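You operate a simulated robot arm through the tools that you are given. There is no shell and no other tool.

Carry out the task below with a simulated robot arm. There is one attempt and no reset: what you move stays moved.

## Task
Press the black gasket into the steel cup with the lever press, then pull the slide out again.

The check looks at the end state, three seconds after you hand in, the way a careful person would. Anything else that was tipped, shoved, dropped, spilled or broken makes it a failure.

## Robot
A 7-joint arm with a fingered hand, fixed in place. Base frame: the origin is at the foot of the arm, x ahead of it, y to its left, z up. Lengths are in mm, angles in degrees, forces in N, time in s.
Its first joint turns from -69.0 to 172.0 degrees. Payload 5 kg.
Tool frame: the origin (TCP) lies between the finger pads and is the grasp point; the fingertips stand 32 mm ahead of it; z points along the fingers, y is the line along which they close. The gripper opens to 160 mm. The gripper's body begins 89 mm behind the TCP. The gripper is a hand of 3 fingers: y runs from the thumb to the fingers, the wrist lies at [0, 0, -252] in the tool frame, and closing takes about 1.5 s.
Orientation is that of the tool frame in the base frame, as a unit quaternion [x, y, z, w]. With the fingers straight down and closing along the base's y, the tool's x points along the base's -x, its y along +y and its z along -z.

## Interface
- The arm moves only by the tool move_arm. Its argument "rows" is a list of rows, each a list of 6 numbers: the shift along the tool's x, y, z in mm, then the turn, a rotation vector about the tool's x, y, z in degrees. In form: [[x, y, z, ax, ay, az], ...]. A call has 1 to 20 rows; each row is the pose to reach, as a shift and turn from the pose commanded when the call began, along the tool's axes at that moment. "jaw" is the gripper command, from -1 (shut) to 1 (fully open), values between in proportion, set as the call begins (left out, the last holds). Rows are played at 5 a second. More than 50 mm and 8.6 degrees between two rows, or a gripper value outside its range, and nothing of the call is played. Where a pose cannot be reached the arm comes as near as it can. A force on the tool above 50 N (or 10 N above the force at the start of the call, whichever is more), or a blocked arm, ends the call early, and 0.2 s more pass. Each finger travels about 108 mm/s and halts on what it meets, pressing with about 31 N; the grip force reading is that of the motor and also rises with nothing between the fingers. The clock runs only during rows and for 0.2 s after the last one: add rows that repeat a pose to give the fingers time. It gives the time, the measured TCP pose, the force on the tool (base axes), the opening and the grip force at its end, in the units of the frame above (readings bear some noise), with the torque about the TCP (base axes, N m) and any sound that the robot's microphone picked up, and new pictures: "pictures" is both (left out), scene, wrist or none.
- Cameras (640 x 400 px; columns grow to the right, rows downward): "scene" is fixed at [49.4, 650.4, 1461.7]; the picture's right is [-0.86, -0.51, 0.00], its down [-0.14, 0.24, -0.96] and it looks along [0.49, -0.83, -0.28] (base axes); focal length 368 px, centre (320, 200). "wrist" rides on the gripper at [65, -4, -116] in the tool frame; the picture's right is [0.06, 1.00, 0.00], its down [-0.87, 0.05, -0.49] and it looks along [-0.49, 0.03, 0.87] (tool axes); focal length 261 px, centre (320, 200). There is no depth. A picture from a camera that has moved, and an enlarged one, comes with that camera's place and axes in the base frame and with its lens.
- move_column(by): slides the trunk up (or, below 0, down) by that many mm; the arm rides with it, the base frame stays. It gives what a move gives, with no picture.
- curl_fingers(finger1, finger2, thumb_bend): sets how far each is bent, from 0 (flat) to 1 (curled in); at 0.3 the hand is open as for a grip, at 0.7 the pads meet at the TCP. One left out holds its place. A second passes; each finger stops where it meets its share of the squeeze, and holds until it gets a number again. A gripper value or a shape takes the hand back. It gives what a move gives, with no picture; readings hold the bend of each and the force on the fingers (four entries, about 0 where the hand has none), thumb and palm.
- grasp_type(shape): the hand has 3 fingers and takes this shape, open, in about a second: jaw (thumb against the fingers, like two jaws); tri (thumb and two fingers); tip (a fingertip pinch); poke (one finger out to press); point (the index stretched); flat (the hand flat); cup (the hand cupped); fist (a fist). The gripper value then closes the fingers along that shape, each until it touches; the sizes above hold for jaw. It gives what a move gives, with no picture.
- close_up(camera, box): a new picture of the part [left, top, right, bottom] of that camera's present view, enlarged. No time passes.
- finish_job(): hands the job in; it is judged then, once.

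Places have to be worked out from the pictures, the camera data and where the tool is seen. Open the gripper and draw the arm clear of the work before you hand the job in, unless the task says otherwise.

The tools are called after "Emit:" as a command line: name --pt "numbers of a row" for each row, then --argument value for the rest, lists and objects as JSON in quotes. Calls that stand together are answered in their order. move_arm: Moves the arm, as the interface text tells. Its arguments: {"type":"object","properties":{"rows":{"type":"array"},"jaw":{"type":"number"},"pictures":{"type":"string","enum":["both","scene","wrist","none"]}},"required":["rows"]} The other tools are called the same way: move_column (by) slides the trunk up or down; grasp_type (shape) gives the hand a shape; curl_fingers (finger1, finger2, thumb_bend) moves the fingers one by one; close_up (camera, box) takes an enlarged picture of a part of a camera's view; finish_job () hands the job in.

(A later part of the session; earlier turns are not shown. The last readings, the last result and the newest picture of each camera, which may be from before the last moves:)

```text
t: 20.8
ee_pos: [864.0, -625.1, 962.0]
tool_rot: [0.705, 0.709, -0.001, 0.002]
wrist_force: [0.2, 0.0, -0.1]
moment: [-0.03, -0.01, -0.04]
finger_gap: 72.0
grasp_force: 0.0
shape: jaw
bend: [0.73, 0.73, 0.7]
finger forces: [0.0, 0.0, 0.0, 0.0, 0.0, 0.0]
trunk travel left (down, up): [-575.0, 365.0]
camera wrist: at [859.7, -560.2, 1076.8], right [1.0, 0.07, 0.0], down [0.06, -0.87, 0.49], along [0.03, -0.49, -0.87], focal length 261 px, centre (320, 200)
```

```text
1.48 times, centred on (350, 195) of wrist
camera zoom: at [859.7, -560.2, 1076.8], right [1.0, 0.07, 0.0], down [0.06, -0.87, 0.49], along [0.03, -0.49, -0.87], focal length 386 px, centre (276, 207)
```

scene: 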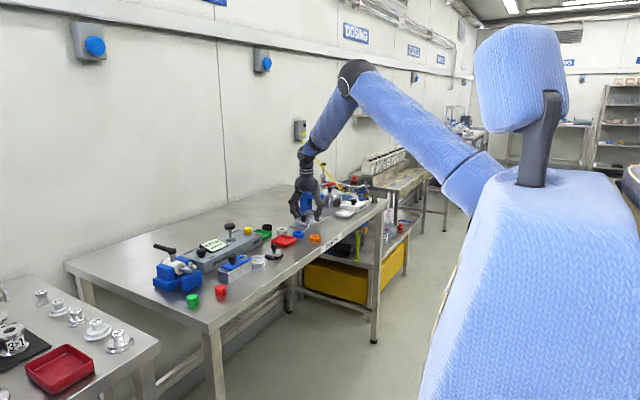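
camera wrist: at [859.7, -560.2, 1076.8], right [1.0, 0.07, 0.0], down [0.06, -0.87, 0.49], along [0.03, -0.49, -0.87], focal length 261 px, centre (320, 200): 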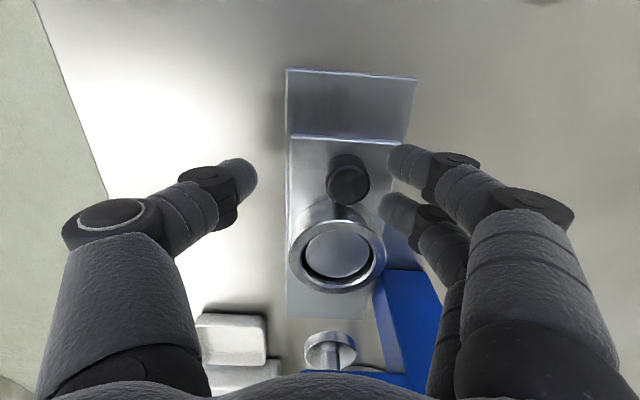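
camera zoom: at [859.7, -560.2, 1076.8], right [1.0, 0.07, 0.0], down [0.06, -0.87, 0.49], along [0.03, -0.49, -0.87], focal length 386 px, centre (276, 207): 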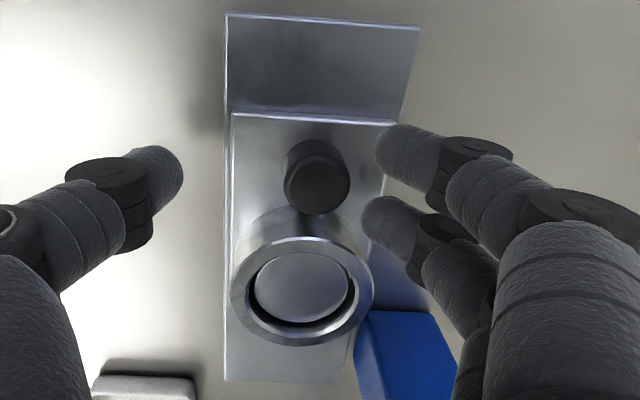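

Forces are zero now and the knob stands at about (880, -625). I rise 30 mm, turn the hand back by 25° about its axis to stay clear of the wrist limit, and centre it over the knob.

Emit:
move_arm --pt "0 0 -15 0 0 0" --pt "0 0 -30 0 0 0" --pt "0 4 -30 0 0 -7" --pt "0 8 -30 0 0 -14" --pt "0 12 -30 0 0 -21" --pt "0 16 -30 0 0 -25" --pt "0 16 -30 0 0 -25"

Emit:
close_up --camera "wrist" --box '[220, 60, 480, 330]'

```text
t: 22.4
ee_pos: [881.6, -624.9, 992.0]
tool_rot: [0.535, 0.845, -0.001, 0.001]
wrist_force: [1.1, -0.3, -0.1]
moment: [-0.02, -0.02, 0.01]
finger_gap: 72.1
grasp_force: 0.0
shape: jaw
bend: [0.73, 0.73, 0.7]
finger forces: [0.0, 0.0, 0.0, 0.0, 0.1, 0.0]
trunk travel left (down, up): [-575.0, 365.0]
camera wrist: at [850.8, -567.4, 1106.7], right [0.88, 0.48, 0.0], down [0.42, -0.76, 0.49], along [0.24, -0.43, -0.87], focal length 261 px, centre (320, 200)
```

scene: 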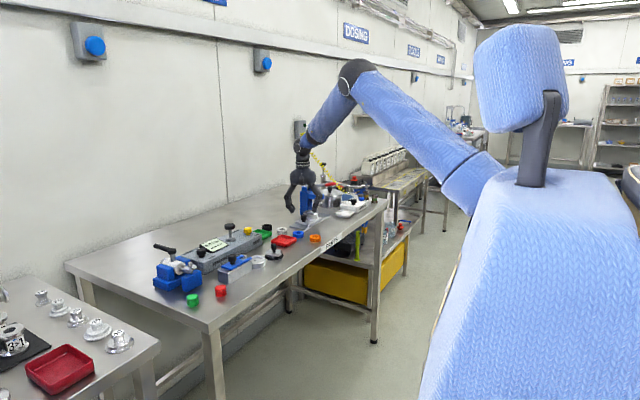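
wrist: 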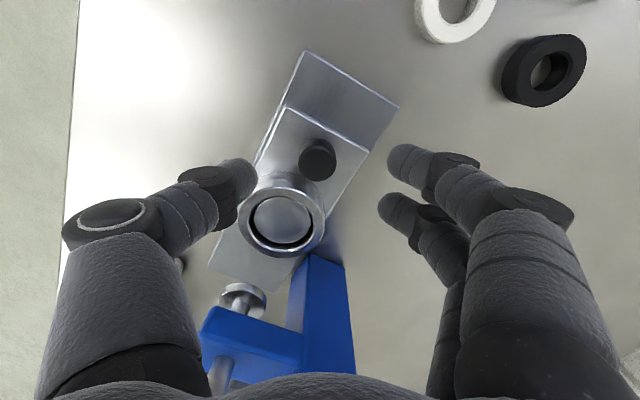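

```text
1.48 times, centred on (350, 195) of wrist
camera zoom: at [850.8, -567.4, 1106.7], right [0.88, 0.48, 0.0], down [0.42, -0.76, 0.49], along [0.24, -0.43, -0.87], focal length 386 px, centre (276, 207)
```

zoom: 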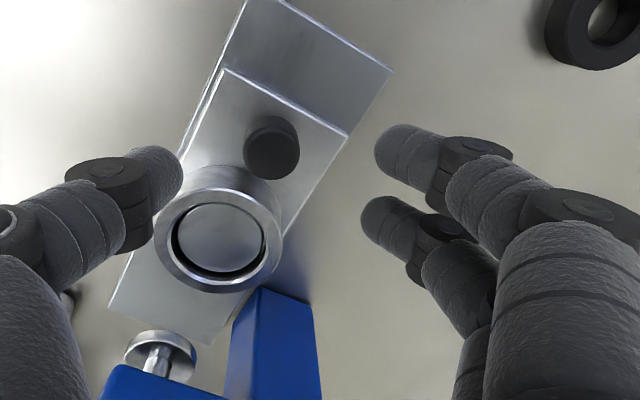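

The turned pose is fully reached, with the knob at (879.5, -624). I lower to TCP z≈953 around the knob and close.

Emit:
move_arm --pt "0 -1 10 0 0 0" --pt "0 -2 20 0 0 0" --pt "0 -2 30 0 0 0" --pt "0 -2 39 0 0 0" --pt "0 -2 39 0 0 0" --pictures "none"

Emit:
move_arm --pt "0 0 0 0 0 0" --pt "0 0 0 0 0 0" --pt "0 0 0 0 0 0" --pt "0 0 0 0 0 0" --pt "0 0 0 0 0 0" --pt "0 0 0 0 0 0" --jaw -1

Emit:
close_up --camera "wrist" --box '[220, 60, 480, 330]'

```text
t: 23.6
ee_pos: [880.3, -626.1, 952.9]
tool_rot: [0.536, 0.844, 0.0, 0.001]
wrist_force: [-0.1, -0.6, 0.4]
moment: [0.0, -0.01, -0.01]
finger_gap: 71.8
grasp_force: 0.1
shape: jaw
bend: [0.73, 0.73, 0.7]
finger forces: [0.0, 0.1, 0.0, 0.1, 0.1, 0.1]
trunk travel left (down, up): [-575.0, 365.0]
```

```text
t: 24.9
ee_pos: [880.8, -627.3, 953.4]
tool_rot: [0.536, 0.844, -0.001, 0.0]
wrist_force: [-2.0, 1.0, -2.9]
moment: [-0.01, 0.05, 0.0]
finger_gap: 13.5
grasp_force: 30.8
shape: jaw
bend: [0.72, 0.71, 0.7]
finger forces: [14.2, 11.3, 0.0, 0.1, 28.0, 0.0]
trunk travel left (down, up): [-575.0, 365.0]
camera wrist: at [849.0, -569.6, 1068.6], right [0.88, 0.48, 0.0], down [0.42, -0.76, 0.49], along [0.24, -0.43, -0.87], focal length 261 px, centre (320, 200)
```

scene: 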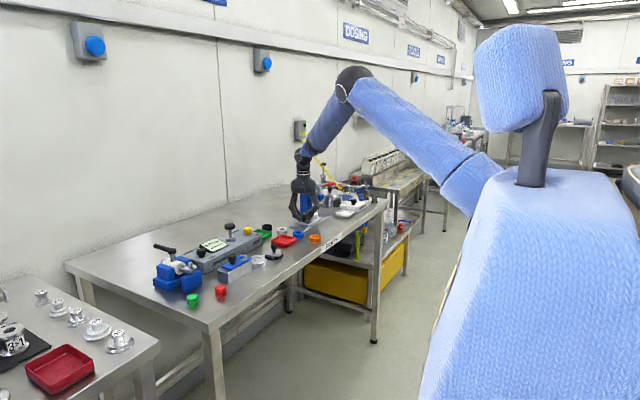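
wrist: 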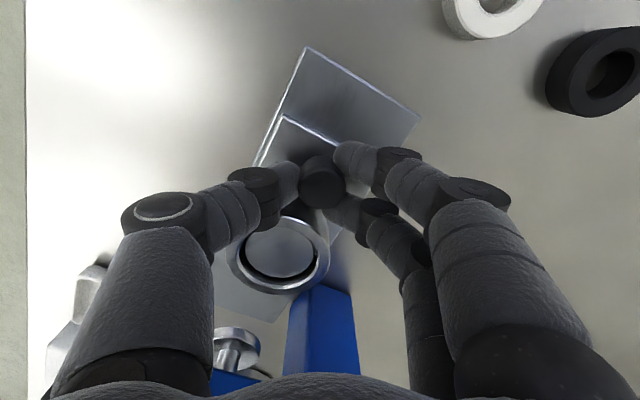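

```text
1.48 times, centred on (350, 195) of wrist
camera zoom: at [849.0, -569.6, 1068.6], right [0.88, 0.48, 0.0], down [0.42, -0.76, 0.49], along [0.24, -0.43, -0.87], focal length 386 px, centre (276, 207)
```

zoom: 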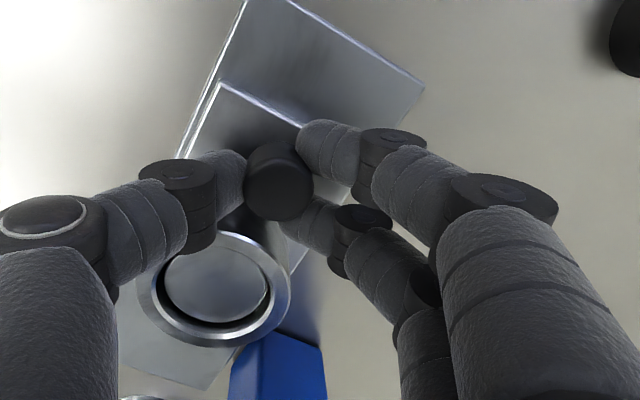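

Now the fingers visibly hold the knob itself. I pull along base +y by up to 40 mm to bring the slide to its outer stop.

Emit:
move_arm --pt "3.6 1.7 0 0 0 0" --pt "7.2 3.4 0 0 0 0" --pt "10.9 5.1 0 0 0 0" --pt "14.5 6.8 0 0 0 0" --pt "18.1 8.5 0 0 0 0" --pt "21.7 10.2 0 0 0 0" --pt "25.3 11.9 0 0 0 0" --pt "29.0 13.6 0 0 0 0" --pt "29.0 13.6 0 0 0 0"

Emit:
close_up --camera "wrist" --box '[220, 60, 480, 330]'

```text
t: 26.9
ee_pos: [880.3, -595.8, 952.5]
tool_rot: [0.536, 0.844, -0.001, 0.001]
wrist_force: [7.8, -6.7, -0.1]
moment: [-0.12, -0.21, 0.0]
finger_gap: 13.2
grasp_force: 30.8
shape: jaw
bend: [0.72, 0.71, 0.7]
finger forces: [15.0, 19.1, 0.0, 0.0, 27.7, 0.1]
trunk travel left (down, up): [-575.0, 365.0]
camera wrist: at [848.5, -537.2, 1068.4], right [0.88, 0.48, 0.0], down [0.42, -0.76, 0.49], along [0.24, -0.43, -0.87], focal length 261 px, centre (320, 200)
```

scene: 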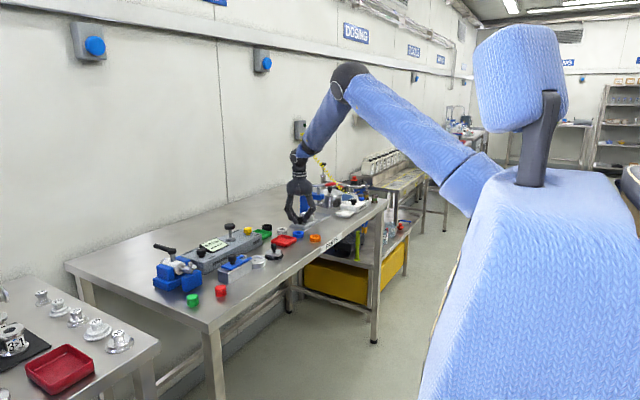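
wrist: 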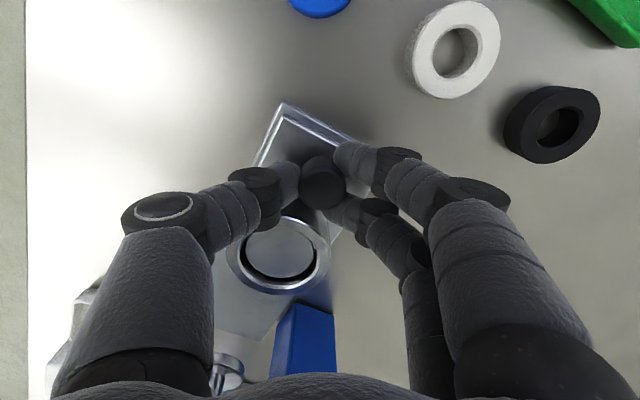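

```text
1.48 times, centred on (350, 195) of wrist
camera zoom: at [848.5, -537.2, 1068.4], right [0.88, 0.48, 0.0], down [0.42, -0.76, 0.49], along [0.24, -0.43, -0.87], focal length 386 px, centre (276, 207)
```

zoom: 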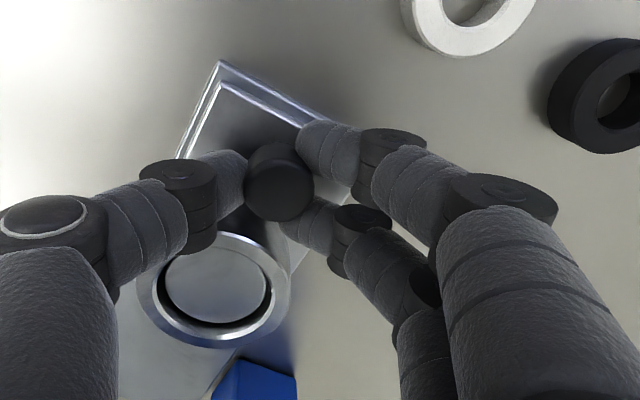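

The slide is now about 99 mm out and nearly level with the rail end; the force is only some 7 N. I pull a last few millimetres to feel for the stop.

Emit:
move_arm --pt "1.8 0.85 0 0 0 0" --pt "3.6 1.7 0 0 0 0" --pt "5.4 2.6 0 0 0 0" --pt "5.4 2.6 0 0 0 0"

Emit:
close_up --camera "wrist" --box '[220, 60, 480, 330]'

```text
t: 27.9
ee_pos: [880.2, -594.9, 953.4]
tool_rot: [0.537, 0.843, -0.001, 0.001]
wrist_force: [21.2, -43.9, 11.2]
moment: [-0.9, -0.49, -0.05]
finger_gap: 13.3
grasp_force: 31.1
shape: jaw
bend: [0.72, 0.71, 0.7]
finger forces: [10.7, 39.6, 0.0, 0.0, 30.7, 0.1]
trunk travel left (down, up): [-575.0, 365.0]
camera wrist: at [848.1, -535.8, 1067.9], right [0.88, 0.48, 0.0], down [0.41, -0.76, 0.49], along [0.24, -0.43, -0.87], focal length 261 px, centre (320, 200)
```

scene: 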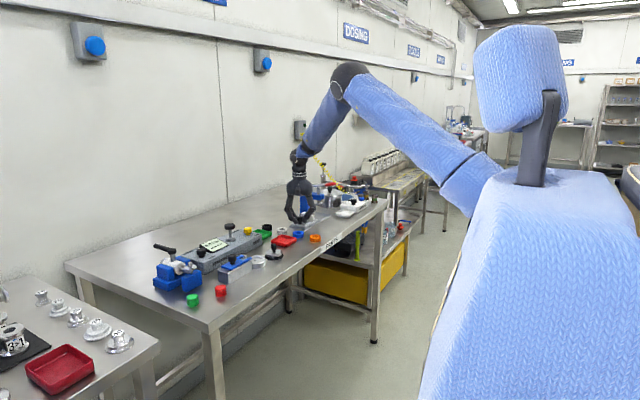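
wrist: 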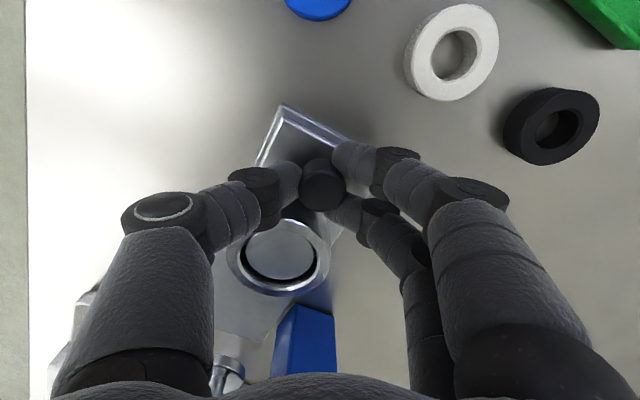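

```text
1.48 times, centred on (350, 195) of wrist
camera zoom: at [848.1, -535.8, 1067.9], right [0.88, 0.48, 0.0], down [0.41, -0.76, 0.49], along [0.24, -0.43, -0.87], focal length 386 px, centre (276, 207)
```

zoom: 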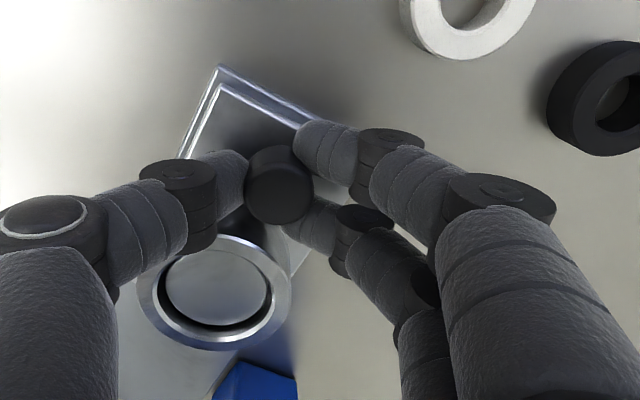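

The slide has reached its outer stop (44 N at y≈-595). I back off 5 mm of command to relax, then open the fingers and rise.

Emit:
move_arm --pt "-2.7 -1.3 0 0 0 0" --pt "-4.8 -2.3 0 0 0 0" --pt "-4.8 -2.3 0 0 0 0" --pictures "none"

Emit:
move_arm --pt "0 0 0 0 0 0" --pt "0 0 0 0 0 0" --pt "0 0 0 0 0 0" --pt "0 0 0 0 0 0" --pt "0 0 -10 0 0 0" --pt "0 0 -30 0 0 0" --pt "0 0 -60 0 0 0" --pt "0 0 -100 0 0 0" --pt "0 0 -120 0 0 0" --pt "0 0 -120 0 0 0" --jaw -0.1

Emit:
close_up --camera "wrist" --box '[200, 40, 440, 250]'

Emit:
close_up --camera "scene" --box '[240, 150, 360, 250]'

```text
t: 28.8
ee_pos: [879.8, -593.7, 952.2]
tool_rot: [0.536, 0.844, 0.0, 0.0]
wrist_force: [13.5, -25.9, 13.0]
moment: [-0.49, -0.35, -0.03]
finger_gap: 13.9
grasp_force: 31.1
shape: jaw
bend: [0.72, 0.71, 0.7]
finger forces: [15.6, 32.3, 0.1, 0.0, 30.9, 0.1]
trunk travel left (down, up): [-575.0, 365.0]
```

```text
t: 30.9
ee_pos: [881.8, -593.8, 1071.5]
tool_rot: [0.536, 0.844, -0.001, 0.0]
wrist_force: [0.5, -0.1, 0.4]
moment: [0.01, 0.02, 0.0]
finger_gap: 71.5
grasp_force: 0.0
shape: jaw
bend: [0.73, 0.73, 0.7]
finger forces: [0.1, 0.0, 0.0, 0.0, 0.0, 0.1]
trunk travel left (down, up): [-575.0, 365.0]
camera wrist: at [850.5, -536.1, 1188.0], right [0.88, 0.48, 0.0], down [0.42, -0.76, 0.49], along [0.24, -0.43, -0.87], focal length 261 px, centre (320, 200)
```

scene: 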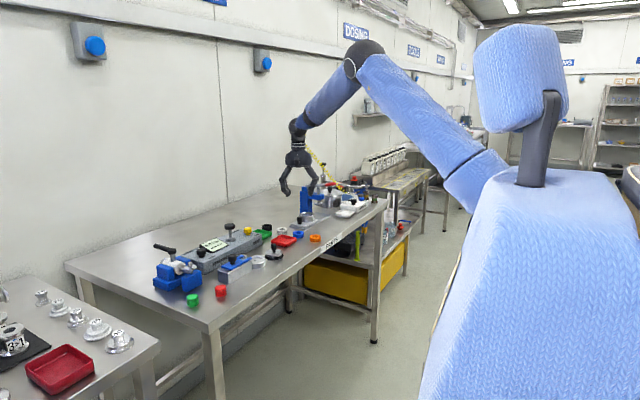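
wrist: 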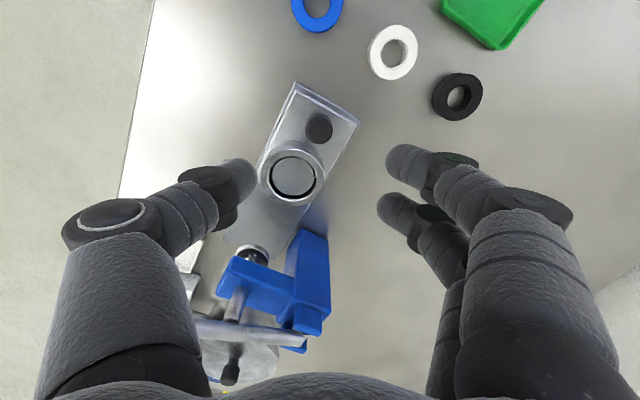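

```text
1.90 times, centred on (320, 145) of wrist
camera zoom: at [850.5, -536.1, 1188.0], right [0.88, 0.48, 0.0], down [0.42, -0.76, 0.49], along [0.24, -0.43, -0.87], focal length 496 px, centre (320, 305)
```

zoom: 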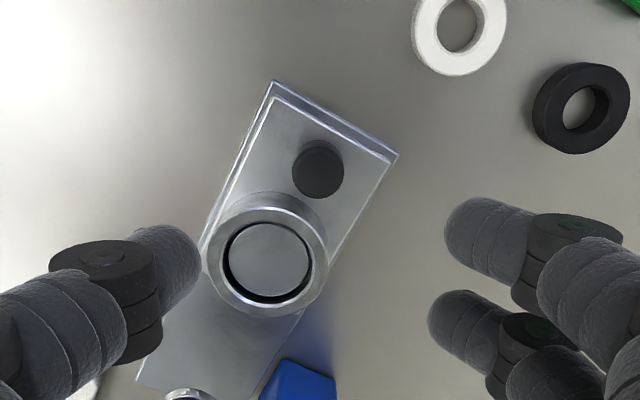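

```text
4.00 times, centred on (300, 200) of scene
camera zoom: at [49.4, 650.4, 1461.7], right [-0.86, -0.51, 0.0], down [-0.14, 0.24, -0.96], along [0.49, -0.83, -0.28], focal length 1474 px, centre (400, 200)
```

zoom: 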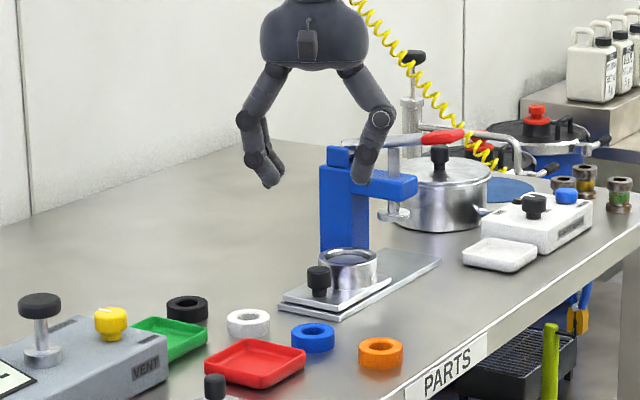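

The slide is fully out, with the cup now at about (880, -649). I move the hand over toward the black gasket near (991, -503), staying at this height.

Emit:
move_arm --pt "9 34 0 0 0 0" --pt "18 68 0 0 0 0" --pt "27 102 0 0 0 0" --pt "35.5 136 0 0 0 0" --pt "35.5 136 0 0 0 0"

Emit:
close_up --camera "wrist" --box '[200, 40, 480, 250]'

```text
t: 32.1
ee_pos: [968.1, -506.7, 1065.4]
tool_rot: [0.533, 0.846, -0.001, 0.007]
wrist_force: [0.1, -0.1, -0.6]
moment: [-0.01, 0.02, 0.04]
finger_gap: 71.4
grasp_force: 0.2
shape: jaw
bend: [0.73, 0.73, 0.7]
finger forces: [0.1, 0.0, 0.1, 0.0, 0.0, 0.0]
out of reach, approached as far as the arm can: row 4, 5
trunk travel left (down, up): [-575.0, 365.0]
camera wrist: at [935.2, -448.0, 1179.8], right [0.87, 0.49, 0.0], down [0.42, -0.76, 0.5], along [0.25, -0.44, -0.86], focal length 261 px, centre (320, 200)
```

scene: 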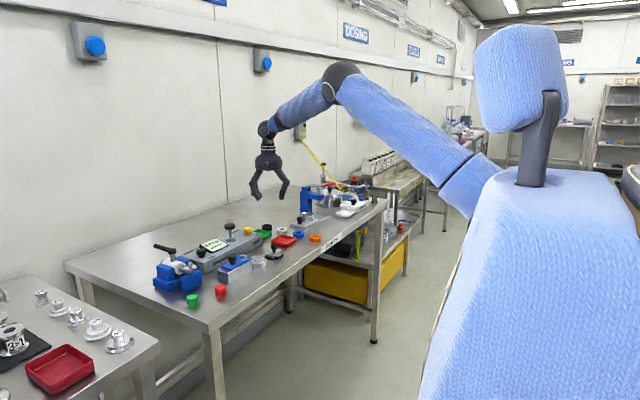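
wrist: 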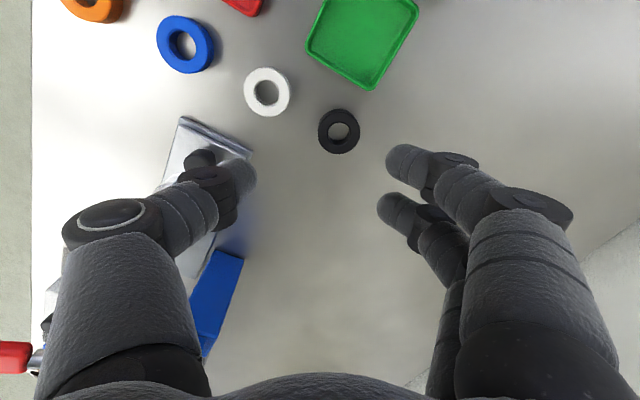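

```text
1.90 times, centred on (340, 145) of wrist
camera zoom: at [935.2, -448.0, 1179.8], right [0.87, 0.49, 0.0], down [0.42, -0.76, 0.5], along [0.25, -0.44, -0.86], focal length 496 px, centre (282, 305)
```

zoom: 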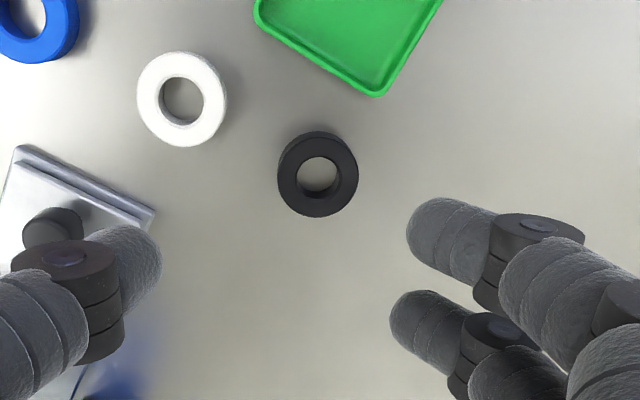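

At this height the arm falls short (x=968), but lower it should reach better, as before. The gasket reads (992, -504); I lower 70 mm and then try to close the remaining distance.

Emit:
move_arm --pt "0 0 25 0 0 0" --pt "0 0 50 0 0 0" --pt "0 0 70 0 0 0" --pt "-3 8 70 0 0 0" --pt "-6 16 70 0 0 0" --pt "-9 23 70 0 0 0" --pt "-9 23 70 0 0 0"

```text
t: 33.8
ee_pos: [980.9, -505.7, 991.4]
tool_rot: [0.535, 0.845, -0.002, 0.004]
wrist_force: [-0.6, 0.6, 0.1]
moment: [-0.03, 0.0, -0.04]
finger_gap: 71.6
grasp_force: 0.1
shape: jaw
bend: [0.73, 0.73, 0.7]
finger forces: [0.0, 0.0, 0.1, 0.0, 0.0, 0.0]
out of reach, approached as far as the arm can: row 5, 6, 7
trunk travel left (down, up): [-575.0, 365.0]
camera wrist: at [949.2, -448.9, 1106.4], right [0.88, 0.48, 0.0], down [0.42, -0.76, 0.5], along [0.24, -0.44, -0.87], focal length 261 px, centre (320, 200)
```

scene: 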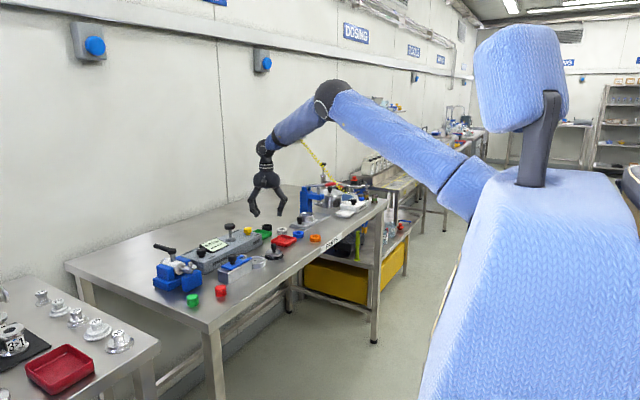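
wrist: 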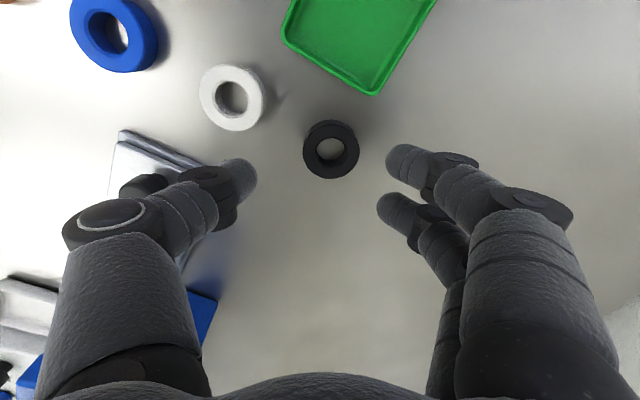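

Lower did help (x=981). I turn back another 10° for margin, lower 25 mm and centre on the gasket at about (991.5, -505).

Emit:
move_arm --pt "0 0 10 0 0 -5" --pt "-1 3 20 0 0 -10" --pt "-2.5 6.5 25 0 0 -10" --pt "-3.9 9.9 25 0 0 -10" --pt "-3.9 9.9 25 0 0 -10"

Emit:
close_up --camera "wrist" --box '[200, 40, 480, 250]'

Emit:
close_up --camera "scene" --box '[220, 170, 310, 260]'

```text
t: 35.0
ee_pos: [991.4, -505.4, 967.0]
tool_rot: [0.461, 0.887, 0.001, 0.0]
wrist_force: [-0.7, 0.1, -0.2]
moment: [0.02, 0.0, 0.01]
finger_gap: 71.6
grasp_force: 0.0
shape: jaw
bend: [0.73, 0.73, 0.7]
finger forces: [0.0, 0.1, 0.0, 0.0, 0.0, 0.1]
trunk travel left (down, up): [-575.0, 365.0]
camera wrist: at [950.5, -455.2, 1082.7], right [0.78, 0.63, 0.0], down [0.54, -0.68, 0.49], along [0.31, -0.38, -0.87], focal length 261 px, centre (320, 200)
```

scene: 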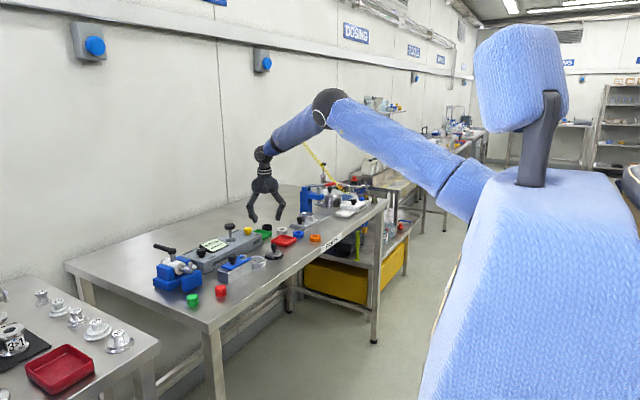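
wrist: 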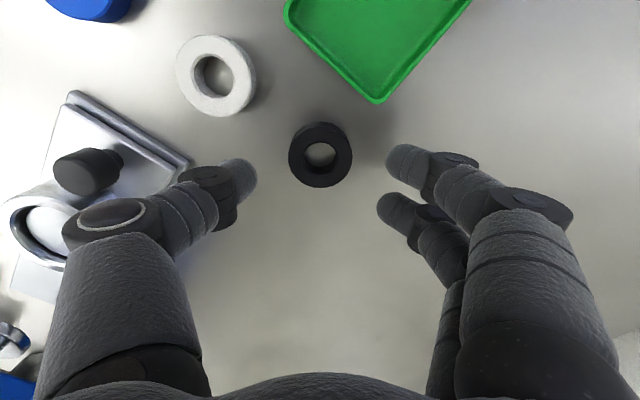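

```text
1.90 times, centred on (340, 145) of wrist
camera zoom: at [950.5, -455.2, 1082.7], right [0.78, 0.63, 0.0], down [0.54, -0.68, 0.49], along [0.31, -0.38, -0.87], focal length 496 px, centre (282, 305)
```

zoom: 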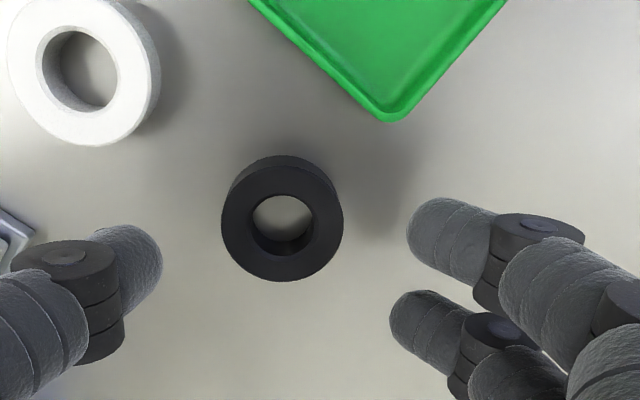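

```text
4.44 times, centred on (265, 215) of scene
camera zoom: at [49.4, 650.4, 1461.7], right [-0.86, -0.51, 0.0], down [-0.14, 0.24, -0.96], along [0.49, -0.83, -0.28], focal length 1638 px, centre (564, 133)
```

zoom: 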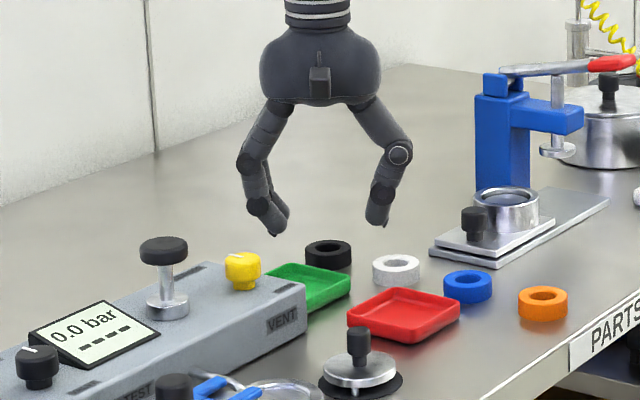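

The hand is centred over the gasket (992, -505.5). I lower 32 mm to TCP z≈935 with the fingers astride the gasket and check forces and view.

Emit:
move_arm --pt "0 0.5 8 0 0 0" --pt "0 0.5 16 0 0 0" --pt "0 0.5 24 0 0 0" --pt "0 0.5 32 0 0 0" --pt "0 0.5 32 0 0 0"

Emit:
close_up --camera "wrist" --box '[200, 40, 480, 250]'

Emit:
close_up --camera "scene" --box '[230, 190, 300, 250]'

```text
t: 36.1
ee_pos: [991.3, -506.6, 934.8]
tool_rot: [0.461, 0.888, 0.0, 0.001]
wrist_force: [0.7, 0.4, -1.0]
moment: [0.0, 0.04, 0.03]
finger_gap: 71.3
grasp_force: 0.1
shape: jaw
bend: [0.73, 0.73, 0.7]
finger forces: [0.0, 0.0, 0.0, 0.1, 0.0, 0.1]
trunk travel left (down, up): [-575.0, 365.0]
camera wrist: at [950.9, -455.3, 1051.3], right [0.78, 0.63, 0.0], down [0.54, -0.68, 0.49], along [0.31, -0.38, -0.87], focal length 261 px, centre (320, 200)
```

scene: 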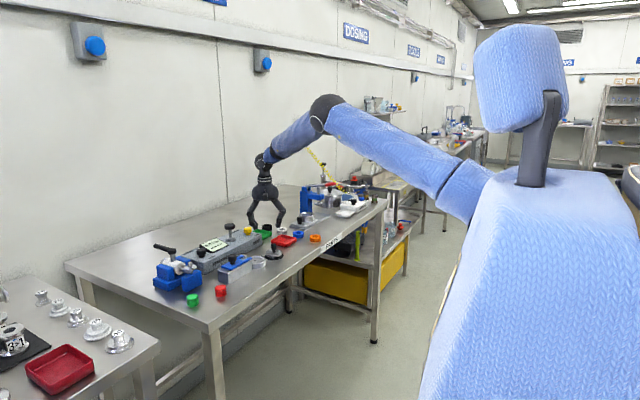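
wrist: 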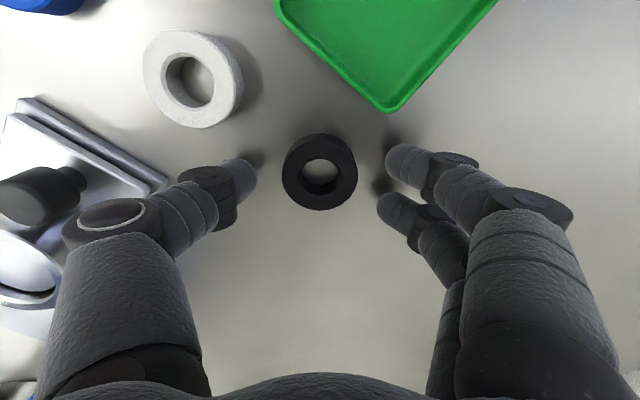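

```text
1.90 times, centred on (340, 145) of wrist
camera zoom: at [950.9, -455.3, 1051.3], right [0.78, 0.63, 0.0], down [0.54, -0.68, 0.49], along [0.31, -0.38, -0.87], focal length 496 px, centre (282, 305)
```

zoom: 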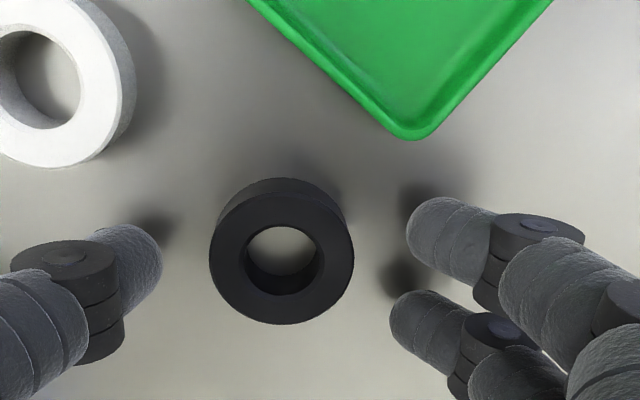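

```text
6.67 times, centred on (265, 220) of scene
camera zoom: at [49.4, 650.4, 1461.7], right [-0.86, -0.51, 0.0], down [-0.14, 0.24, -0.96], along [0.49, -0.83, -0.28], focal length 2457 px, centre (687, 67)
```

zoom: 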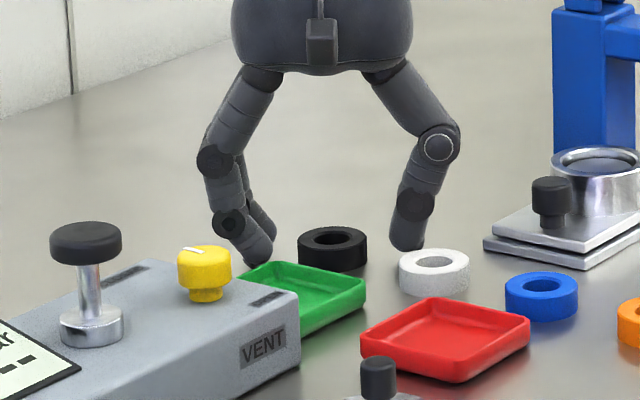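

No contact forces, and the gasket is centred between the tips. I narrow the fingers to a 52 mm gap and look at tip heights before gripping.

Emit:
move_arm --pt "0 0 0 0 0 0" --pt "0 0 0 0 0 0" --pt "0 0 0 0 0 0" --jaw -0.35

Emit:
close_up --camera "wrist" --box '[200, 40, 480, 250]'

Emit:
close_up --camera "scene" --box '[230, 190, 300, 250]'

```text
t: 37.0
ee_pos: [991.8, -507.6, 935.8]
tool_rot: [0.46, 0.888, 0.0, 0.0]
wrist_force: [-0.4, 0.0, -0.3]
moment: [0.05, 0.02, 0.04]
finger_gap: 52.7
grasp_force: 0.1
shape: jaw
bend: [0.73, 0.73, 0.7]
finger forces: [0.0, 0.1, 0.1, 0.0, 0.0, 0.1]
trunk travel left (down, up): [-575.0, 365.0]
camera wrist: at [950.9, -455.4, 1051.1], right [0.78, 0.63, 0.0], down [0.54, -0.68, 0.49], along [0.31, -0.38, -0.87], focal length 261 px, centre (320, 200)
```

scene: 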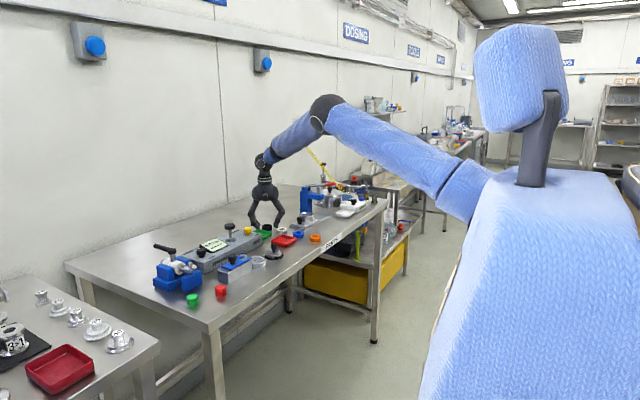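
wrist: 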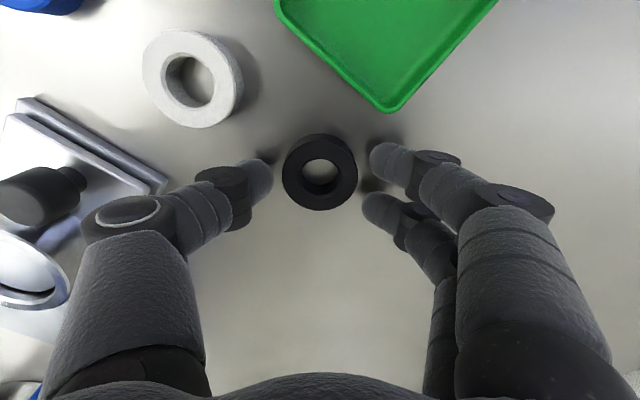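

```text
1.90 times, centred on (340, 145) of wrist
camera zoom: at [950.9, -455.4, 1051.1], right [0.78, 0.63, 0.0], down [0.54, -0.68, 0.49], along [0.31, -0.38, -0.87], focal length 496 px, centre (282, 305)
```

zoom: 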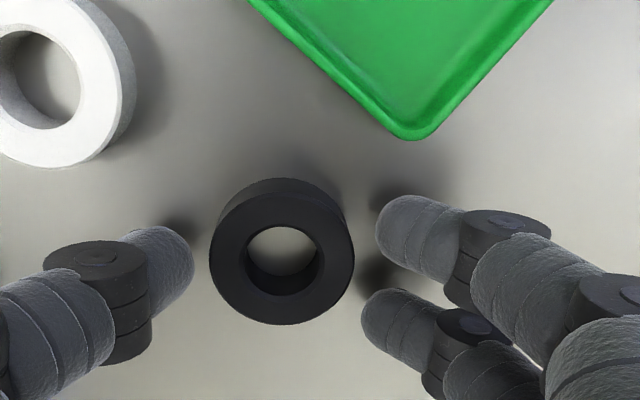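

```text
6.67 times, centred on (265, 220) of scene
camera zoom: at [49.4, 650.4, 1461.7], right [-0.86, -0.51, 0.0], down [-0.14, 0.24, -0.96], along [0.49, -0.83, -0.28], focal length 2457 px, centre (687, 67)
```

zoom: 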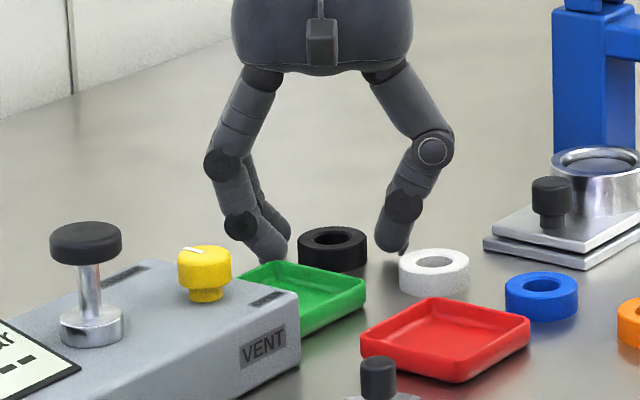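

The tips are still roughly 4–5 mm above the table by the scene view. I lower 2.5 mm more and close on the gasket.

Emit:
move_arm --pt "0 0 1.5 0 0 0" --pt "0 0 2.5 0 0 0" --pt "0 0 2.5 0 0 0" --pictures "none"

Emit:
move_arm --pt "0 0 0 0 0 0" --pt "0 0 0 0 0 0" --pt "0 0 0 0 0 0" --pt "0 0 0 0 0 0" --pt "0 0 0 0 0 0" --jaw -1

Emit:
close_up --camera "wrist" --box '[200, 40, 480, 250]'

Emit:
close_up --camera "scene" --box '[230, 190, 300, 250]'

```text
t: 37.8
ee_pos: [992.2, -506.2, 933.3]
tool_rot: [0.461, 0.887, 0.0, 0.001]
wrist_force: [1.0, 0.3, 4.1]
moment: [0.07, -0.17, -0.04]
finger_gap: 52.6
grasp_force: 0.1
shape: jaw
bend: [0.73, 0.73, 0.7]
finger forces: [1.9, 1.4, 0.0, 0.0, 0.1, 0.1]
trunk travel left (down, up): [-575.0, 365.0]
```

```text
t: 39.0
ee_pos: [991.3, -506.6, 934.1]
tool_rot: [0.461, 0.887, -0.001, 0.001]
wrist_force: [1.6, 0.3, 3.9]
moment: [0.15, -0.14, -0.03]
finger_gap: 33.2
grasp_force: 30.8
shape: jaw
bend: [0.74, 0.74, 0.7]
finger forces: [18.5, 11.7, 0.0, 0.0, 26.3, 0.0]
trunk travel left (down, up): [-575.0, 365.0]
camera wrist: at [951.0, -455.2, 1048.7], right [0.78, 0.63, 0.0], down [0.54, -0.68, 0.49], along [0.31, -0.38, -0.87], focal length 261 px, centre (320, 200)
```

scene: 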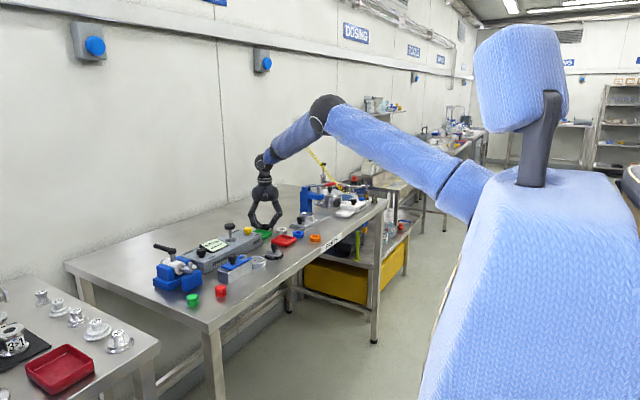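
wrist: 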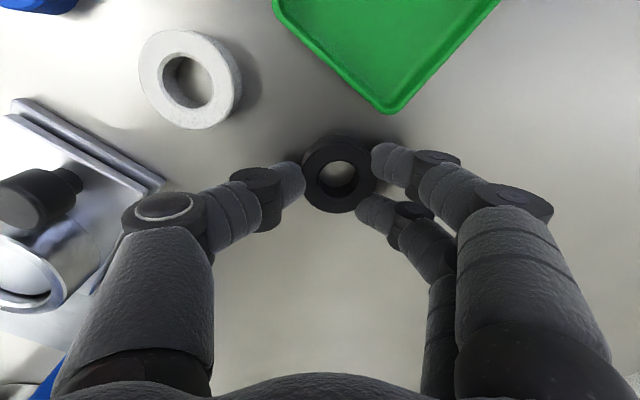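

```text
1.90 times, centred on (340, 145) of wrist
camera zoom: at [951.0, -455.2, 1048.7], right [0.78, 0.63, 0.0], down [0.54, -0.68, 0.49], along [0.31, -0.38, -0.87], focal length 496 px, centre (282, 305)
```

zoom: 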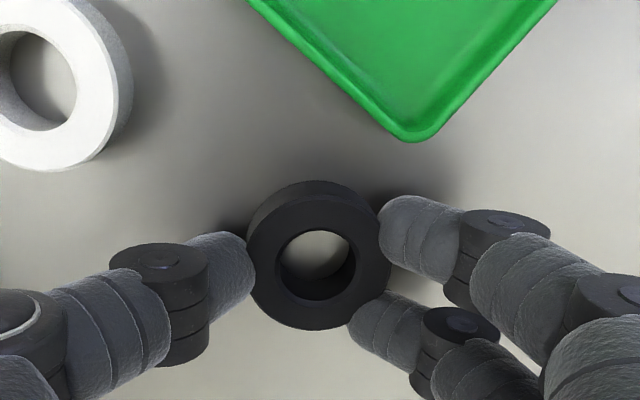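

```text
6.67 times, centred on (265, 220) of scene
camera zoom: at [49.4, 650.4, 1461.7], right [-0.86, -0.51, 0.0], down [-0.14, 0.24, -0.96], along [0.49, -0.83, -0.28], focal length 2457 px, centre (687, 67)
```

zoom: 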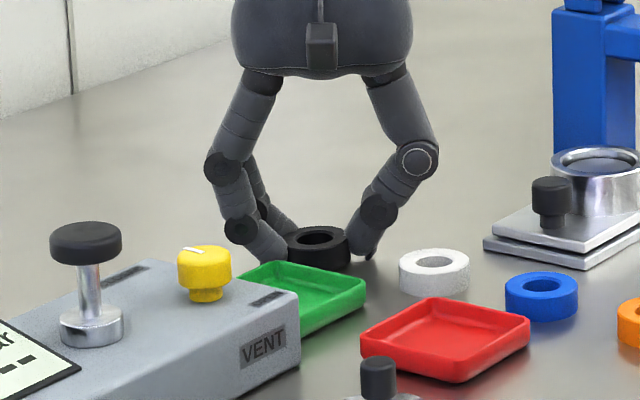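

The fingers touched the table, so the thumb slid the gasket about 12 mm toward them; it is now held by thumb and both fingers (26 N against 18.5 + 11.7 N). I lift gently by 30 mm and check the hold.

Emit:
move_arm --pt "0 0 -4 0 0 0" --pt "0 0 -10 0 0 0" --pt "0 0 -20 0 0 0" --pt "0 0 -30 0 0 0" --pt "0 0 -30 0 0 0"

Emit:
close_up --camera "wrist" --box '[200, 40, 480, 250]'

Emit:
close_up --camera "scene" --box '[230, 190, 300, 250]'

```text
t: 40.1
ee_pos: [992.1, -505.9, 963.4]
tool_rot: [0.461, 0.887, 0.0, -0.001]
wrist_force: [0.3, 0.3, -1.4]
moment: [-0.01, 0.02, -0.01]
finger_gap: 32.9
grasp_force: 31.0
shape: jaw
bend: [0.73, 0.74, 0.7]
finger forces: [16.2, 11.8, 0.0, 0.0, 27.4, 0.1]
trunk travel left (down, up): [-575.0, 365.0]
camera wrist: at [951.5, -454.7, 1078.9], right [0.78, 0.63, 0.0], down [0.54, -0.68, 0.49], along [0.31, -0.38, -0.87], focal length 261 px, centre (320, 200)
```

scene: 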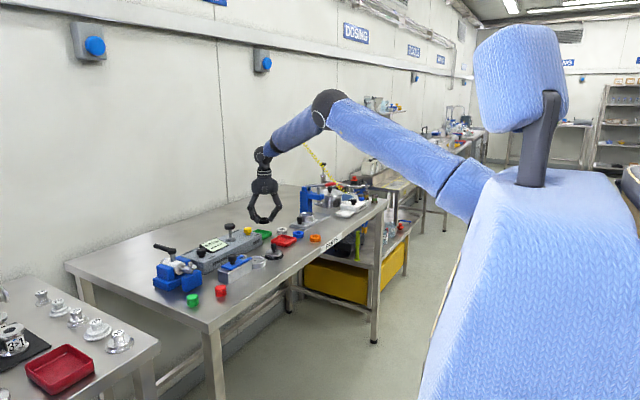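
wrist: 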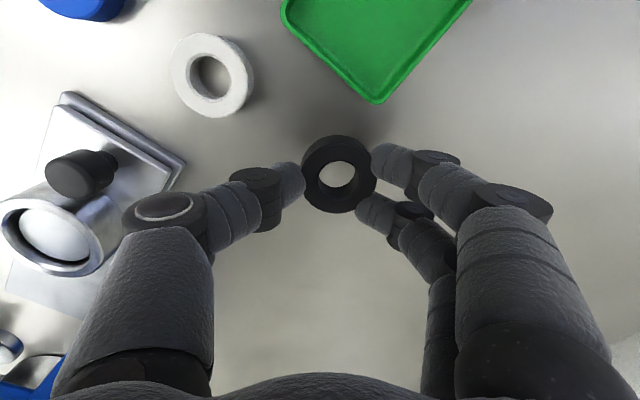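

```text
1.90 times, centred on (340, 145) of wrist
camera zoom: at [951.5, -454.7, 1078.9], right [0.78, 0.63, 0.0], down [0.54, -0.68, 0.49], along [0.31, -0.38, -0.87], focal length 496 px, centre (282, 305)
```

zoom: 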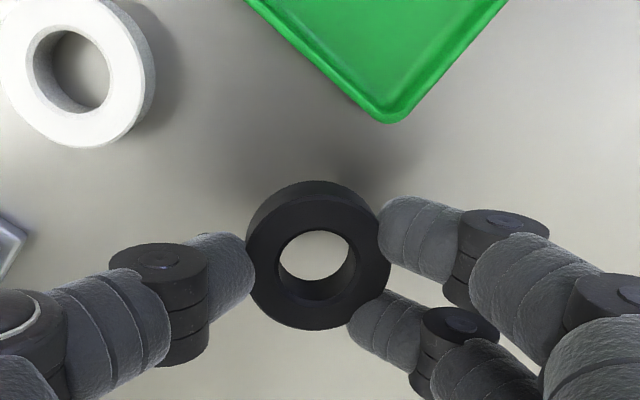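

```text
6.67 times, centred on (265, 220) of scene
camera zoom: at [49.4, 650.4, 1461.7], right [-0.86, -0.51, 0.0], down [-0.14, 0.24, -0.96], along [0.49, -0.83, -0.28], focal length 2457 px, centre (687, 67)
```

zoom: 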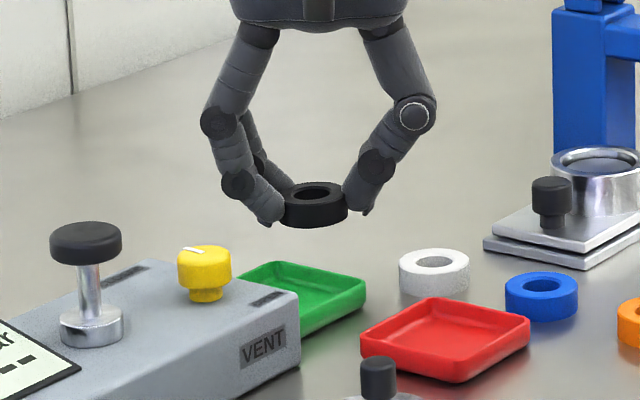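

The gasket hangs level in the grip, its centre about 12 mm along tool y from the TCP. I raise it and carry it over to the cup (880, -649), turning the hand 10° on the way, stopping well above the cup.

Emit:
move_arm --pt "0 0 -20 0 0 0" --pt "0 0 -45 0 0 0" --pt "0 0 -60 0 0 0" --pt "-6 -23 -60 0 0 2" --pt "-13 -46 -60 0 0 4" --pt "-19 -70 -60 0 0 6" --pt "-25 -93 -60 0 0 8" --pt "-31 -116 -60 0 0 10" --pt "-38 -139 -60 0 0 10" --pt "-44 -163 -60 0 0 10" --pt "-50.4 -185.7 -60 0 0 10" --pt "-50.4 -185.7 -60 0 0 10"

Emit:
close_up --camera "wrist" --box '[220, 80, 440, 260]'

Emit:
close_up --camera "scene" --box '[270, 150, 350, 240]'

```text
t: 42.8
ee_pos: [872.4, -655.4, 1022.2]
tool_rot: [0.536, 0.844, -0.001, 0.0]
wrist_force: [-0.2, -1.0, -0.3]
moment: [-0.01, 0.03, 0.02]
finger_gap: 33.0
grasp_force: 31.4
shape: jaw
bend: [0.73, 0.74, 0.7]
finger forces: [16.8, 12.6, 0.1, 0.0, 27.4, 0.1]
trunk travel left (down, up): [-575.0, 365.0]
camera wrist: at [840.2, -597.8, 1137.6], right [0.88, 0.48, 0.0], down [0.42, -0.76, 0.49], along [0.24, -0.43, -0.87], focal length 261 px, centre (320, 200)
```

scene: 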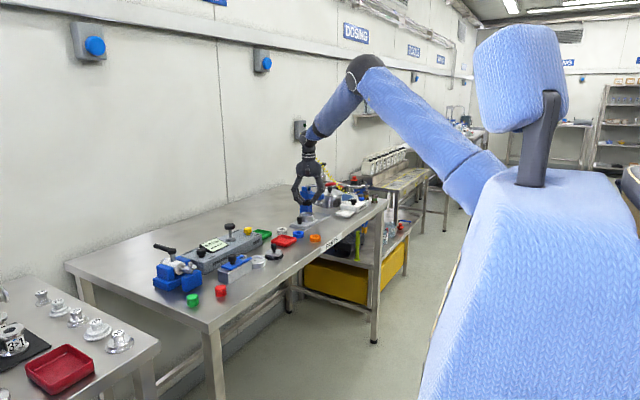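
wrist: 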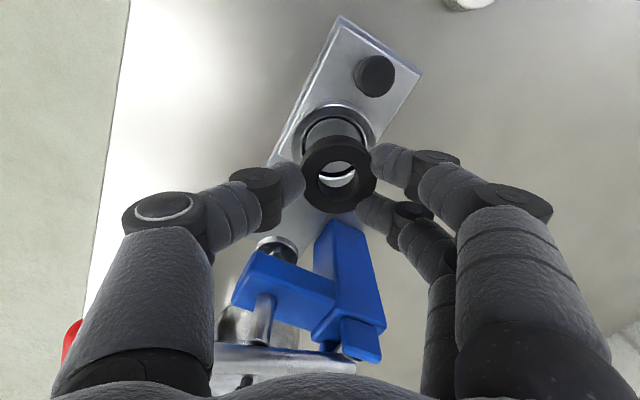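

```text
2.22 times, centred on (330, 170) of wrist
camera zoom: at [840.2, -597.8, 1137.6], right [0.88, 0.48, 0.0], down [0.42, -0.76, 0.49], along [0.24, -0.43, -0.87], focal length 579 px, centre (298, 267)
```

zoom: 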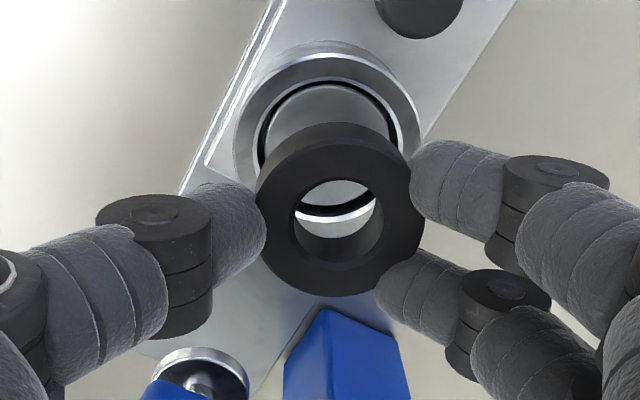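

```text
4.44 times, centred on (310, 195) of scene
camera zoom: at [49.4, 650.4, 1461.7], right [-0.86, -0.51, 0.0], down [-0.14, 0.24, -0.96], along [0.49, -0.83, -0.28], focal length 1638 px, centre (364, 222)
```

zoom: 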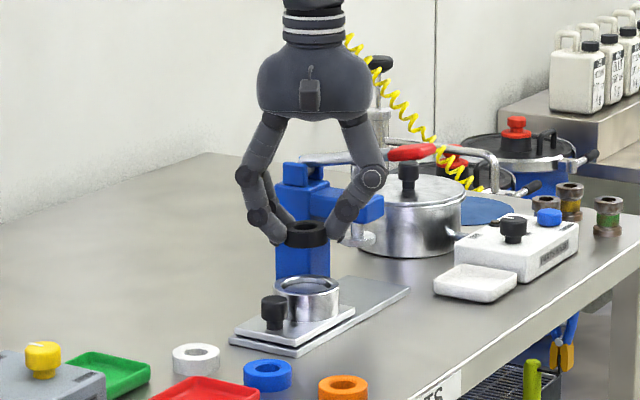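

Gasket now hangs near (882.5, -650) and the cup shows near (880.5, -648). I enlarge further to measure both outlines more exactly.

Emit:
close_up --camera "wrist" --box '[280, 90, 400, 220]'

```text
3.08 times, centred on (340, 155) of wrist
camera zoom: at [840.2, -597.8, 1137.6], right [0.88, 0.48, 0.0], down [0.42, -0.76, 0.49], along [0.24, -0.43, -0.87], focal length 802 px, centre (258, 338)
```

zoom: 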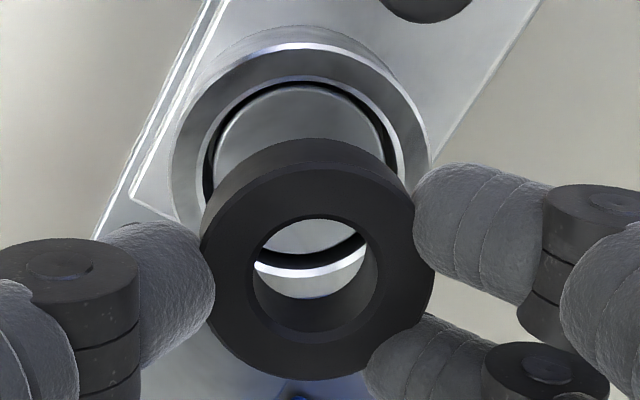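

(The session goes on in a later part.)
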